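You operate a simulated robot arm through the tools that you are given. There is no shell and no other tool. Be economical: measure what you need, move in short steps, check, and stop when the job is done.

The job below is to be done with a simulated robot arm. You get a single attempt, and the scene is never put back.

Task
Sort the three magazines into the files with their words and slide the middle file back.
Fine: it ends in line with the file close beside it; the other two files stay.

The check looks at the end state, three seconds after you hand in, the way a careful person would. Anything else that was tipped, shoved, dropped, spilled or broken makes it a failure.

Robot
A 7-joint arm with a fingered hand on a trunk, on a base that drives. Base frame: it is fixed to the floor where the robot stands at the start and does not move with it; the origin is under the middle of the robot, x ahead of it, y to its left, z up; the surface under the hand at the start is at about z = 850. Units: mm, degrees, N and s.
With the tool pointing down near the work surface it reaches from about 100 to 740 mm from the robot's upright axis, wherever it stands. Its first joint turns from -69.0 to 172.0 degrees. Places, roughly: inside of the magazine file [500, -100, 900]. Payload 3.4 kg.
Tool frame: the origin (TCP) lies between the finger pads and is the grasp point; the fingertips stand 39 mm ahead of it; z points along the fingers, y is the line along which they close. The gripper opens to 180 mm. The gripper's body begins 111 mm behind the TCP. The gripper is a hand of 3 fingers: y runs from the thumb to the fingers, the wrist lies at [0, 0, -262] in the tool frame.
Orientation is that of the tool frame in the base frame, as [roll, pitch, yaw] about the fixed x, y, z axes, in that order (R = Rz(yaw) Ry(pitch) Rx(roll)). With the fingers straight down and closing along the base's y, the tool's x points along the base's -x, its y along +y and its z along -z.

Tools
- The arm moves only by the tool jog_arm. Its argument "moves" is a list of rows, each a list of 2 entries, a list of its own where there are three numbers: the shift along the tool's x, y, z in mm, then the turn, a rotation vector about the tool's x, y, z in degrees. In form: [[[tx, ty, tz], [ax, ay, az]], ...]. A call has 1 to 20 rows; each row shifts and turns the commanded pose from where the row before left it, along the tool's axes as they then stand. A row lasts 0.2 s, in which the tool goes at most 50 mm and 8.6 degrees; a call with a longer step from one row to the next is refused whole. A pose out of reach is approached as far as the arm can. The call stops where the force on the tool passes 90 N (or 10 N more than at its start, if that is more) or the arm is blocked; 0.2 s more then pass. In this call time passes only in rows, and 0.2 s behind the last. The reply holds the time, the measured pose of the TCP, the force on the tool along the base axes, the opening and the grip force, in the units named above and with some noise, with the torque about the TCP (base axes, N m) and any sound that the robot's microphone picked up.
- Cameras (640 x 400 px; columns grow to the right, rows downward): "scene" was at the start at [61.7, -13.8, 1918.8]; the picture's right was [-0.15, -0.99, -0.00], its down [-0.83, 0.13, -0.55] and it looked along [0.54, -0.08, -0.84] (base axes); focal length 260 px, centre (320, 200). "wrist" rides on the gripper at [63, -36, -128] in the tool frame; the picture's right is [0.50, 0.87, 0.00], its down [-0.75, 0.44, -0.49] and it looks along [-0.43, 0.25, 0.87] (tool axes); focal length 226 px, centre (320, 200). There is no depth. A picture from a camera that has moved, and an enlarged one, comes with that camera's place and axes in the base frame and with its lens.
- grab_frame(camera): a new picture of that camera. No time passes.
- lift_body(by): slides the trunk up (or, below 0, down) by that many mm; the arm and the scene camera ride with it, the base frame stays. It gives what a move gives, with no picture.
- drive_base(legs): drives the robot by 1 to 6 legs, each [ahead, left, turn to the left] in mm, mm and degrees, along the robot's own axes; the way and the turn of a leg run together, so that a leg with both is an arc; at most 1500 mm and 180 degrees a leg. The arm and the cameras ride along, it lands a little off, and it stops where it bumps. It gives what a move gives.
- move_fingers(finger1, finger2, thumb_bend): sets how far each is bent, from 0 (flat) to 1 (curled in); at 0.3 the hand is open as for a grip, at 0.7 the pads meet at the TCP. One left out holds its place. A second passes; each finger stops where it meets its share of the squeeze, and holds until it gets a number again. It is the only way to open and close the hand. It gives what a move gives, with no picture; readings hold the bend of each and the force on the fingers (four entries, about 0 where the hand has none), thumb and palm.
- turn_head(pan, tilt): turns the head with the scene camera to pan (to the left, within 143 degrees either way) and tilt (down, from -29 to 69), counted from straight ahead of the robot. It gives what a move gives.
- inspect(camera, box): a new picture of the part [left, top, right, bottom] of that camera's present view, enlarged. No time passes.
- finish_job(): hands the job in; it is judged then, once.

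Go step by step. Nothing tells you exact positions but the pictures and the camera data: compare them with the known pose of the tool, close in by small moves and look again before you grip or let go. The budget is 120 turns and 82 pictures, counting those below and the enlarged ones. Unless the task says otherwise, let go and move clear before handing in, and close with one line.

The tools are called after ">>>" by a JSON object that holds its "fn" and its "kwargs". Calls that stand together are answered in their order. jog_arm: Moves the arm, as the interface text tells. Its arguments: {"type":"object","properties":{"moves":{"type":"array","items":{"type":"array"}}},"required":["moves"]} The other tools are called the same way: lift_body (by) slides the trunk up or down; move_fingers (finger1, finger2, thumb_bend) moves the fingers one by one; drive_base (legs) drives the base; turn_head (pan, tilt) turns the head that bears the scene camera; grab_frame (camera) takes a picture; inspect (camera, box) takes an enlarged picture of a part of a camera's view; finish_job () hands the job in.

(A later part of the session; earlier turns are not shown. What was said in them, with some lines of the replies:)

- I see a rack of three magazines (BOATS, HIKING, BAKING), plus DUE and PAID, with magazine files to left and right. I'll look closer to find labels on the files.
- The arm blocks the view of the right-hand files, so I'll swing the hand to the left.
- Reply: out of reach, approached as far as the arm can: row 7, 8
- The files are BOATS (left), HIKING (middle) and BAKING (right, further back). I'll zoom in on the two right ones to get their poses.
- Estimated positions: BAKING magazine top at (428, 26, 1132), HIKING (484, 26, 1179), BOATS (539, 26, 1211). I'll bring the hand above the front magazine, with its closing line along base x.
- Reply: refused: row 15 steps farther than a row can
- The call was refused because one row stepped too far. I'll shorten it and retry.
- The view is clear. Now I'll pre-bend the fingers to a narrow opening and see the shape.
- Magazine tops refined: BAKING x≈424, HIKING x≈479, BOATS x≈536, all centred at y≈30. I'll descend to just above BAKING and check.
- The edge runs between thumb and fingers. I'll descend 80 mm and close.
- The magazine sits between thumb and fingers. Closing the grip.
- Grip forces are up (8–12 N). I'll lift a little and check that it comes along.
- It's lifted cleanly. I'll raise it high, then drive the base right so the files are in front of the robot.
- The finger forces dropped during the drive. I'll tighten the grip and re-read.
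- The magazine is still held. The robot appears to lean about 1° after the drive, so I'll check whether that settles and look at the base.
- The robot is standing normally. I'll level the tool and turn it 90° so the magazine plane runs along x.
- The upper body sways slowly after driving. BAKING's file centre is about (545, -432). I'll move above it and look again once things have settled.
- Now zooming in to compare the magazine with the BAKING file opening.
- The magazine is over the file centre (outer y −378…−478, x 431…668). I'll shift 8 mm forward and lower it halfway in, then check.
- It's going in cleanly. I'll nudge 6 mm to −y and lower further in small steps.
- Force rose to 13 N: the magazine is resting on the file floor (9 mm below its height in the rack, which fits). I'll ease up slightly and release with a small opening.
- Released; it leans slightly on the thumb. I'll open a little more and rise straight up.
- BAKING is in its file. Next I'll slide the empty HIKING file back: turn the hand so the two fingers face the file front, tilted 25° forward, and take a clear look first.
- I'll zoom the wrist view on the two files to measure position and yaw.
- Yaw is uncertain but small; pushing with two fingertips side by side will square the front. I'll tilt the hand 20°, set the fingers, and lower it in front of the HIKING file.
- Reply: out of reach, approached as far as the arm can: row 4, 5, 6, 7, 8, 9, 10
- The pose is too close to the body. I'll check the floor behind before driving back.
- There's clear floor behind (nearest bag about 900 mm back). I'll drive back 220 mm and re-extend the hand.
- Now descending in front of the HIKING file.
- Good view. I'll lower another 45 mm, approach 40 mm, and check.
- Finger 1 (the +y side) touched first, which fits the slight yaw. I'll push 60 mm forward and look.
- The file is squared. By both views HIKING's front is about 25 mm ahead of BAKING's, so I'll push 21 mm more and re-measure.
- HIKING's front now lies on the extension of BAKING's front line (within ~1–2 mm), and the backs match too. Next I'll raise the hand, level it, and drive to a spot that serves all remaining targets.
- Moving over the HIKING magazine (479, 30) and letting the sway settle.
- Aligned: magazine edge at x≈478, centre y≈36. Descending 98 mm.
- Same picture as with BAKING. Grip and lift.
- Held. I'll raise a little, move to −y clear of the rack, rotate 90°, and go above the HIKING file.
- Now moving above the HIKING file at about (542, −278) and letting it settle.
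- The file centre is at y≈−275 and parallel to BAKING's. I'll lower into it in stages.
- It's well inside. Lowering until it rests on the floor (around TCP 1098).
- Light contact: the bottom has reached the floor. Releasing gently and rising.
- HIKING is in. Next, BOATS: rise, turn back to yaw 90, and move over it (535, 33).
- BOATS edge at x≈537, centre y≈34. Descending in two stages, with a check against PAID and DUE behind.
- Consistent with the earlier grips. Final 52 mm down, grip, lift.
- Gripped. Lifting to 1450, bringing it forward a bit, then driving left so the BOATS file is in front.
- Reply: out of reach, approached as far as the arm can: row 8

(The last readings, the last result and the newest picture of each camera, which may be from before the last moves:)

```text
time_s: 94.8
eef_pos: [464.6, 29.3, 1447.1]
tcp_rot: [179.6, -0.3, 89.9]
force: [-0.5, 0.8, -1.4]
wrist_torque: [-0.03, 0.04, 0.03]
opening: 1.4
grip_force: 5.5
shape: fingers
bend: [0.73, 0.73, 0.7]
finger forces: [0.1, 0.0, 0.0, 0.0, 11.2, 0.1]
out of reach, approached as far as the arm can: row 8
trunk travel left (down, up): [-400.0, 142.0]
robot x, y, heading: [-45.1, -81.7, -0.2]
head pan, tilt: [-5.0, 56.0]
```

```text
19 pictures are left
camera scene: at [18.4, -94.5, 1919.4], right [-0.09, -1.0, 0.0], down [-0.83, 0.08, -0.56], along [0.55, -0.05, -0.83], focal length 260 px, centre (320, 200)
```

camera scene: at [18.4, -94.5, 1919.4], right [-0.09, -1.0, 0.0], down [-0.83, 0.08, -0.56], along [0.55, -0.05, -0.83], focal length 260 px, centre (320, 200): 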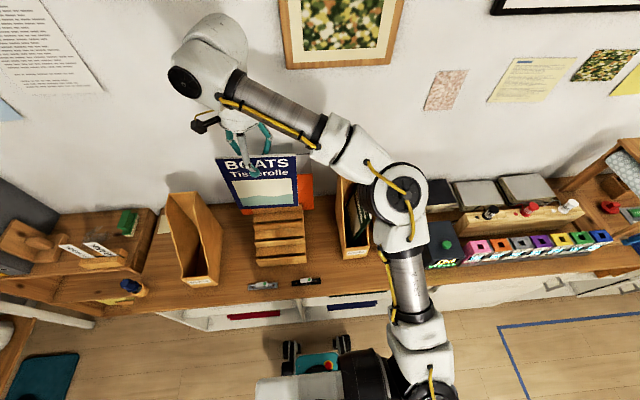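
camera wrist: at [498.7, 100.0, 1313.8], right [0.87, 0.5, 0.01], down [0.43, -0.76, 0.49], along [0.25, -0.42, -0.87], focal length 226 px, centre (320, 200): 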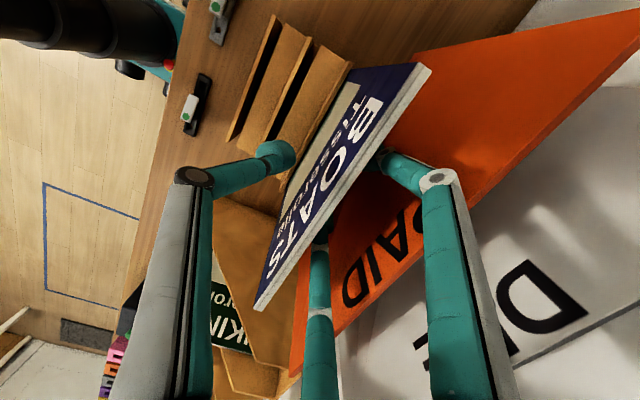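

The way left is clear (nearest furniture is beyond y≈900). Driving 250 mm left.

>>> {"fn": "drive_base", "kwargs": {"legs": [[0, 250, 0]]}}

>>> {"fn": "turn_head", "kwargs": {"pan": 8, "tilt": 56}}

>>> {"fn": "jog_arm", "kwargs": {"moves": [[[0, 0, 0], [0, 0, -8.2]], [[0, 0, 0], [0, 0, -8.2]], [[0, 0, 0], [0, 0, -8.2]], [[0, 0, 0], [0, 0, -8.2]], [[0, 0, 0], [0, 0, -8.2]], [[0, 0, 0], [0, 0, -8.2]], [[0, 0, 0], [0, 0, -8.2]], [[0, 0, 0], [0, 0, -8.2]], [[0, 0, 0], [0, 0, -8.2]], [[0, 0, 0], [0, 0, -8.2]], [[0, 0, 0], [0, 0, -8]], [[0, 0, 0], [0, 0, 0]], [[0, 0, 0], [0, 0, 0]], [[0, 0, 0], [0, 0, 0]], [[0, 0, 0], [0, 0, 0]]]}}

>>> {"fn": "grab_frame", "kwargs": {"camera": "scene"}}

>>> {"fn": "grab_frame", "kwargs": {"camera": "wrist"}}

```text
time_s: 96.6
eef_pos: [463.1, 282.5, 1447.9]
tcp_rot: [179.6, -0.2, 90.2]
force: [0.2, -0.3, -1.9]
wrist_torque: [0.0, 0.02, -0.01]
opening: 1.5
grip_force: 5.8
shape: fingers
bend: [0.73, 0.73, 0.7]
finger forces: [0.0, 0.0, 0.0, 0.0, 11.3, 0.0]
trunk travel left (down, up): [-400.0, 142.0]
robot x, y, heading: [-46.7, 171.6, 0.4]
head pan, tilt: [-5.0, 56.0]
```

```text
time_s: 97.4
eef_pos: [460.2, 283.5, 1447.8]
tcp_rot: [179.4, -0.1, 90.2]
force: [-1.1, 0.5, -2.4]
wrist_torque: [-0.03, 0.0, 0.03]
opening: 1.6
grip_force: 5.9
shape: fingers
bend: [0.73, 0.73, 0.7]
finger forces: [0.0, 0.0, 0.0, 0.0, 11.3, 0.0]
trunk travel left (down, up): [-400.0, 142.0]
robot x, y, heading: [-46.7, 171.7, 0.0]
head pan, tilt: [8.0, 56.0]
```

```text
time_s: 100.6
eef_pos: [460.6, 279.4, 1448.4]
tcp_rot: [179.6, 0.6, -179.8]
force: [-0.5, -0.1, -2.8]
wrist_torque: [0.0, 0.01, -0.02]
opening: 1.4
grip_force: 5.4
shape: fingers
bend: [0.73, 0.73, 0.7]
finger forces: [0.0, 0.0, 0.0, 0.1, 11.2, 0.0]
trunk travel left (down, up): [-400.0, 142.0]
robot x, y, heading: [-43.4, 166.9, 0.2]
head pan, tilt: [8.0, 56.0]
```

```text
18 pictures are left
camera scene: at [17.9, 177.2, 1919.5], right [0.14, -0.99, 0.0], down [-0.82, -0.12, -0.56], along [0.55, 0.08, -0.83], focal length 260 px, centre (320, 200)
```

scene: 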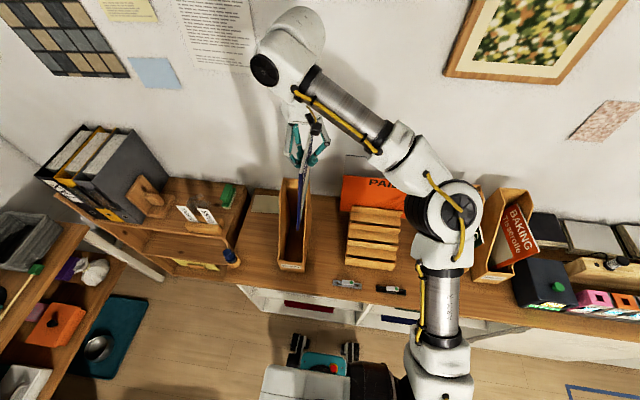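

```text
17 pictures are left
camera wrist: at [396.4, 242.8, 1575.3], right [-0.5, 0.86, 0.0], down [0.75, 0.43, 0.5], along [0.43, 0.25, -0.86], focal length 226 px, centre (320, 200)
```

wrist: 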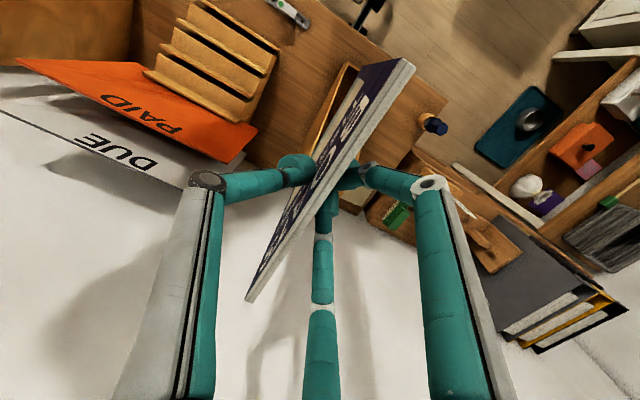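

Zooming on the BOATS file to place the magazine over its centre.

>>> {"fn": "inspect", "kwargs": {"camera": "scene", "box": [230, 100, 370, 290]}}

>>> {"fn": "inspect", "kwargs": {"camera": "wrist", "box": [220, 40, 440, 230]}}

```text
2.11 times, centred on (300, 195) of scene
camera zoom: at [17.9, 177.2, 1919.5], right [0.14, -0.99, 0.0], down [-0.82, -0.12, -0.56], along [0.55, 0.08, -0.83], focal length 548 px, centre (362, 210)
```

zoom: 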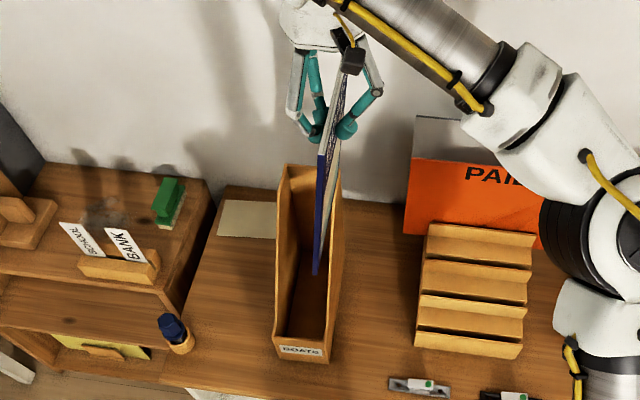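

```text
2.11 times, centred on (330, 135) of wrist
camera zoom: at [396.4, 242.8, 1575.3], right [-0.5, 0.86, 0.0], down [0.75, 0.43, 0.5], along [0.43, 0.25, -0.86], focal length 476 px, centre (299, 337)
```

zoom: 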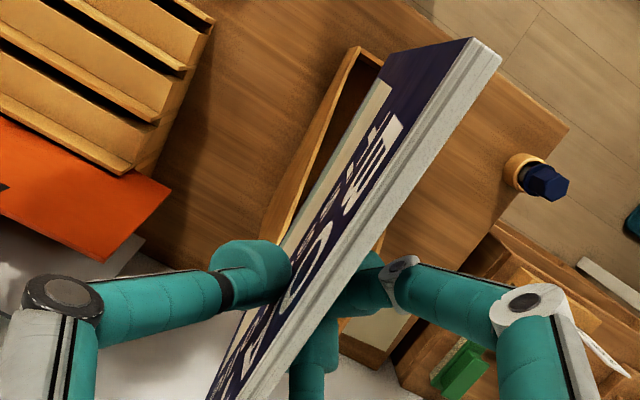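

BOATS file: y 295…398, x 361…592, so centre y≈347. Moving over it and lowering halfway.

>>> {"fn": "jog_arm", "kwargs": {"moves": [[[-4, 34, 0], [0, 0, 0]], [[-4, 34, 0], [0, 0, 0]], [[0, 0, 0], [0, 0, 0]], [[0, 0, 0], [0, 0, 0]], [[0, 0, 0], [0, 0, 0]], [[0, 0, 0], [0, 0, 0]], [[0, 0, 0], [0, 0, 0]], [[0, 0, 0], [0, 0, 0]]]}}

>>> {"fn": "inspect", "kwargs": {"camera": "scene", "box": [230, 100, 370, 290]}}

>>> {"fn": "inspect", "kwargs": {"camera": "wrist", "box": [180, 10, 480, 220]}}

```text
time_s: 102.4
eef_pos: [469.7, 345.2, 1447.3]
tcp_rot: [179.6, 0.6, -179.8]
force: [-0.8, 0.2, -0.9]
wrist_torque: [0.01, 0.03, -0.01]
opening: 1.5
grip_force: 5.2
shape: fingers
bend: [0.73, 0.73, 0.7]
finger forces: [0.1, 0.0, 0.0, 0.1, 11.3, 0.0]
trunk travel left (down, up): [-400.0, 142.0]
robot x, y, heading: [-44.5, 167.9, 0.2]
head pan, tilt: [8.0, 56.0]
```

```text
2.11 times, centred on (300, 195) of scene
camera zoom: at [17.8, 178.5, 1919.5], right [0.14, -0.99, 0.0], down [-0.82, -0.12, -0.56], along [0.55, 0.08, -0.83], focal length 548 px, centre (362, 210)
```

zoom: 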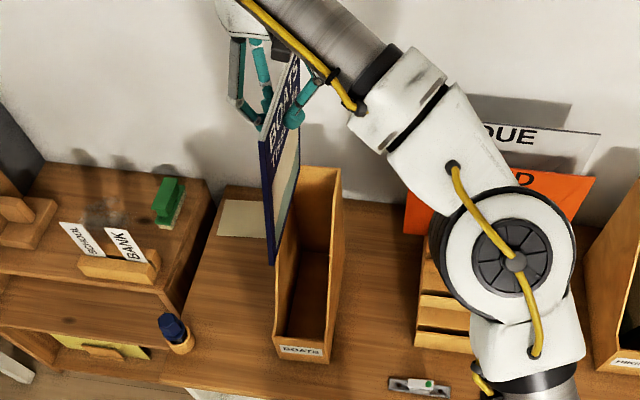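

```text
1.90 times, centred on (330, 115) of wrist
camera zoom: at [404.7, 310.2, 1575.1], right [-0.5, 0.86, 0.0], down [0.75, 0.43, 0.5], along [0.43, 0.25, -0.86], focal length 431 px, centre (301, 362)
```

zoom: 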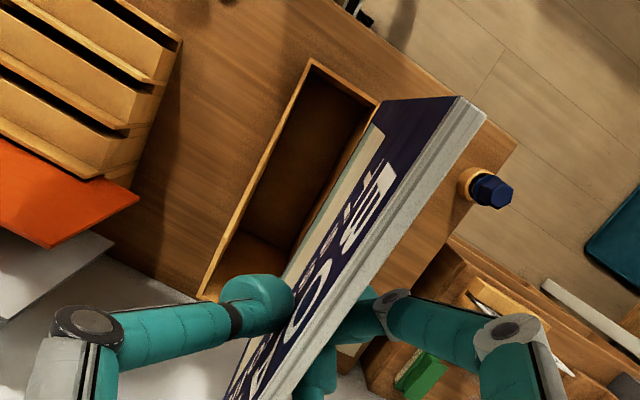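

The magazine looks slightly too far to +y compared with the HIKING insertion. I'll correct by −6 mm in y and +6 mm in x, then lower halfway.

>>> {"fn": "jog_arm", "kwargs": {"moves": [[[-6, -6, 20], [0, 0, 0]], [[0, 0, 35], [0, 0, 0]], [[0, 0, 35], [0, 0, 0]], [[0, 0, 35], [0, 0, 0]], [[0, 0, 35], [0, 0, 0]], [[0, 0, 35], [0, 0, 0]], [[0, 0, 35], [0, 0, 0]], [[0, 0, 15], [0, 0, 0]], [[0, 0, 0], [0, 0, 0]], [[0, 0, 0], [0, 0, 0]]]}}

>>> {"fn": "inspect", "kwargs": {"camera": "scene", "box": [230, 120, 370, 290]}}

>>> {"fn": "grab_frame", "kwargs": {"camera": "wrist"}}

```text
time_s: 104.6
eef_pos: [478.1, 343.9, 1201.7]
tcp_rot: [179.6, 0.6, -179.8]
force: [-0.2, 0.5, -2.7]
wrist_torque: [-0.01, 0.01, -0.02]
opening: 1.7
grip_force: 5.2
shape: fingers
bend: [0.73, 0.73, 0.7]
finger forces: [0.1, 0.1, 0.1, 0.0, 11.2, 0.0]
trunk travel left (down, up): [-400.0, 142.0]
robot x, y, heading: [-45.0, 165.8, 0.1]
head pan, tilt: [8.0, 56.0]
```

```text
2.35 times, centred on (300, 205) of scene
camera zoom: at [18.9, 177.9, 1919.4], right [0.14, -0.99, 0.0], down [-0.82, -0.12, -0.56], along [0.55, 0.08, -0.83], focal length 612 px, centre (367, 188)
```

zoom: 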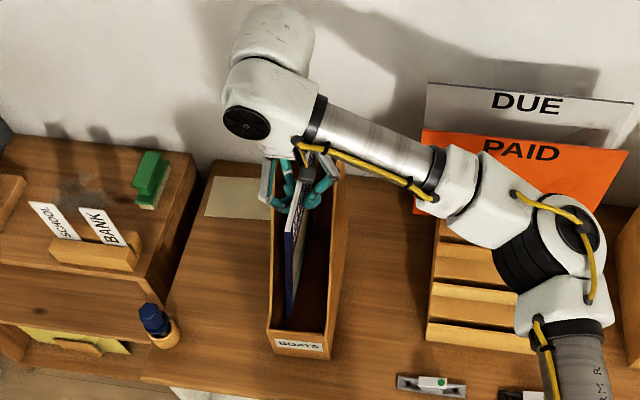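

```text
11 pictures are left
camera wrist: at [413.2, 307.4, 1328.2], right [-0.5, 0.86, 0.0], down [0.75, 0.43, 0.5], along [0.43, 0.25, -0.86], focal length 226 px, centre (320, 200)
```

wrist: 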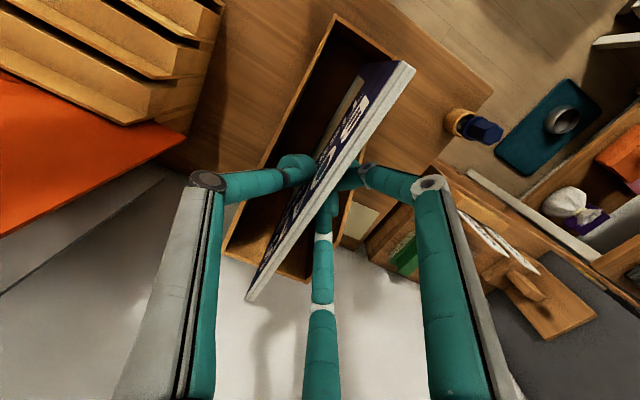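

It's inside, slightly toward the +y wall. I'll nudge −5 mm and lower onto the floor.

>>> {"fn": "jog_arm", "kwargs": {"moves": [[[0, -5, 20], [0, 0, 0]], [[0, 0, 25], [0, 0, 0]], [[0, 0, 25], [0, 0, 0]], [[0, 0, 15], [0, 0, 0]], [[0, 0, 10], [0, 0, 0]], [[0, 0, 0], [0, 0, 0]]]}}

```text
time_s: 106.0
eef_pos: [477.8, 339.0, 1109.0]
tcp_rot: [179.6, 0.6, -179.8]
force: [0.1, 0.4, -0.7]
wrist_torque: [0.0, 0.03, 0.0]
opening: 1.5
grip_force: 5.6
shape: fingers
bend: [0.73, 0.73, 0.7]
finger forces: [0.0, 0.0, 0.1, 0.1, 11.2, 0.0]
trunk travel left (down, up): [-400.0, 142.0]
robot x, y, heading: [-42.2, 166.2, -0.0]
head pan, tilt: [8.0, 56.0]
```

>>> {"fn": "jog_arm", "kwargs": {"moves": [[[0, 0, 4], [0, 0, 0]], [[0, 0, 3], [0, 0, 0]], [[0, 0, 0], [0, 0, 0]]]}}

```text
time_s: 106.8
eef_pos: [477.7, 339.3, 1102.0]
tcp_rot: [179.6, 0.6, -179.8]
force: [-1.9, 0.1, 1.3]
wrist_torque: [-0.08, 0.06, -0.02]
opening: 1.8
grip_force: 6.5
shape: fingers
bend: [0.73, 0.73, 0.7]
finger forces: [0.0, 0.0, 0.0, 0.0, 12.9, 0.1]
trunk travel left (down, up): [-400.0, 142.0]
robot x, y, heading: [-46.7, 171.1, 0.1]
head pan, tilt: [8.0, 56.0]
```

The weight is now carried by the file floor. Releasing and rising.

>>> {"fn": "move_fingers", "kwargs": {"finger1": 0.64, "finger2": 0.64, "thumb_bend": 0.64}}

>>> {"fn": "move_fingers", "kwargs": {"finger1": 0.58, "finger2": 0.58, "thumb_bend": 0.58}}

>>> {"fn": "jog_arm", "kwargs": {"moves": [[[0, 0, -15], [0, 0, 0]], [[0, 0, -15], [0, 0, 0]], [[0, 0, -20], [0, 0, 0]], [[0, 0, -40], [0, 0, 0]], [[0, 0, -40], [0, 0, 0]], [[0, 0, -40], [0, 0, 0]], [[0, 0, -40], [0, 0, 0]], [[0, 0, -40], [0, 0, 0]]]}}

>>> {"fn": "grab_frame", "kwargs": {"camera": "scene"}}

```text
time_s: 107.8
eef_pos: [477.2, 339.1, 1102.2]
tcp_rot: [179.7, 0.6, -179.8]
force: [-0.9, 0.5, 2.0]
wrist_torque: [-0.09, 0.0, -0.05]
opening: 16.8
grip_force: 1.0
shape: fingers
bend: [0.64, 0.64, 0.64]
finger forces: [0.0, 0.0, 0.1, 0.1, 2.4, 0.1]
trunk travel left (down, up): [-400.0, 142.0]
robot x, y, heading: [-41.3, 172.9, 0.1]
head pan, tilt: [8.0, 56.0]
```

```text
time_s: 108.8
eef_pos: [477.8, 339.1, 1101.7]
tcp_rot: [179.6, 0.6, -179.8]
force: [-0.4, 1.0, 1.3]
wrist_torque: [0.02, 0.0, -0.11]
opening: 42.5
grip_force: 2.1
shape: fingers
bend: [0.57, 0.58, 0.58]
finger forces: [0.1, 1.9, 0.1, 0.0, 3.6, 0.0]
trunk travel left (down, up): [-400.0, 142.0]
robot x, y, heading: [-44.8, 166.4, -0.1]
head pan, tilt: [8.0, 56.0]
```

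```text
time_s: 110.6
eef_pos: [472.6, 336.7, 1352.5]
tcp_rot: [179.6, 0.6, -179.7]
force: [-0.1, -0.7, -0.3]
wrist_torque: [0.02, -0.05, -0.01]
opening: 44.7
grip_force: 0.1
shape: fingers
bend: [0.57, 0.57, 0.57]
finger forces: [0.1, 0.0, 0.0, 0.0, 0.1, 0.0]
trunk travel left (down, up): [-400.0, 142.0]
robot x, y, heading: [-46.3, 166.7, 0.0]
head pan, tilt: [8.0, 56.0]
```

```text
10 pictures are left
camera scene: at [15.4, 178.2, 1919.6], right [0.14, -0.99, 0.0], down [-0.82, -0.12, -0.56], along [0.55, 0.08, -0.83], focal length 260 px, centre (320, 200)
```

scene: 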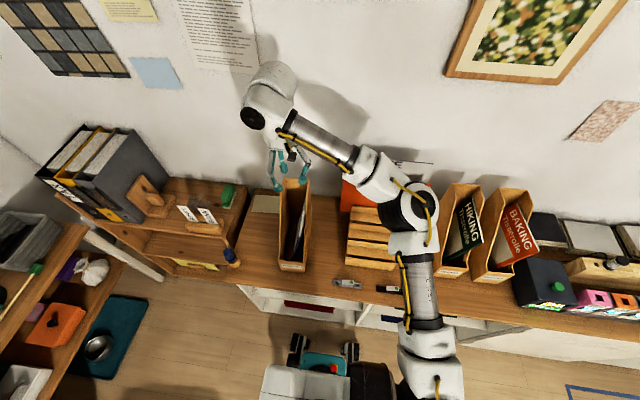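

All three are filed. Final check of the BOATS file and the HIKING/BAKING alignment.

>>> {"fn": "inspect", "kwargs": {"camera": "scene", "box": [250, 150, 340, 290]}}

>>> {"fn": "turn_head", "kwargs": {"pan": -30, "tilt": 50}}

>>> {"fn": "grab_frame", "kwargs": {"camera": "scene"}}

```text
2.86 times, centred on (295, 220) of scene
camera zoom: at [15.4, 178.2, 1919.6], right [0.14, -0.99, 0.0], down [-0.82, -0.12, -0.56], along [0.55, 0.08, -0.83], focal length 744 px, centre (391, 143)
```

zoom: 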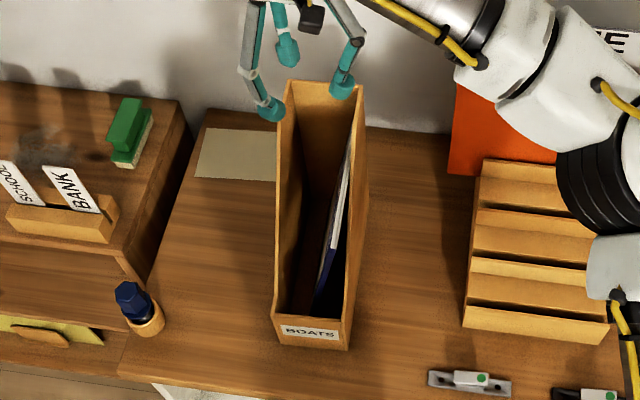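

```text
time_s: 111.6
eef_pos: [475.3, 337.2, 1350.7]
tcp_rot: [179.6, 0.6, -179.7]
force: [0.4, -0.2, -0.2]
wrist_torque: [-0.01, 0.01, 0.03]
opening: 45.0
grip_force: 0.2
shape: fingers
bend: [0.57, 0.57, 0.57]
finger forces: [0.0, 0.0, 0.0, 0.0, 0.0, 0.1]
trunk travel left (down, up): [-400.0, 142.0]
robot x, y, heading: [-45.5, 164.2, -0.0]
head pan, tilt: [-30.0, 50.0]
```

```text
8 pictures are left
camera scene: at [14.2, 129.5, 1927.2], right [-0.5, -0.87, 0.0], down [-0.67, 0.38, -0.64], along [0.55, -0.32, -0.77], focal length 260 px, centre (320, 200)
```

scene: 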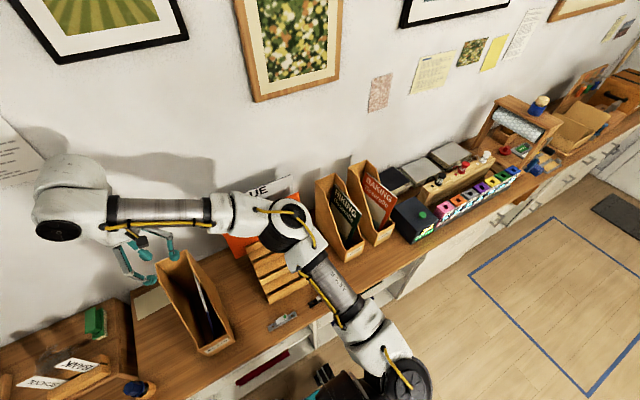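

>>> {"fn": "inspect", "kwargs": {"camera": "scene", "box": [300, 150, 410, 280]}}

```text
3.08 times, centred on (355, 215) of scene
camera zoom: at [14.2, 129.5, 1927.2], right [-0.5, -0.87, 0.0], down [-0.67, 0.38, -0.64], along [0.55, -0.32, -0.77], focal length 801 px, centre (212, 154)
```

zoom: 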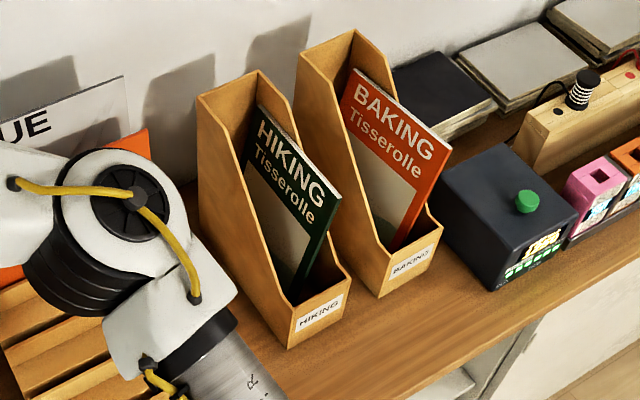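

The job is complete: BOATS, HIKING and BAKING each stand in the file with their word. HIKING's front is level with BAKING's to within about 3 mm, the other two files look unmoved, and the hand is clear.

>>> {"fn": "finish_job", "kwargs": {}}

```text
The job is handed in.
```

The three magazines are each in the file with their word. The middle (HIKING) file is slid back in line with BAKING to within about 3 mm by the camera views, and the other two files look unmoved.
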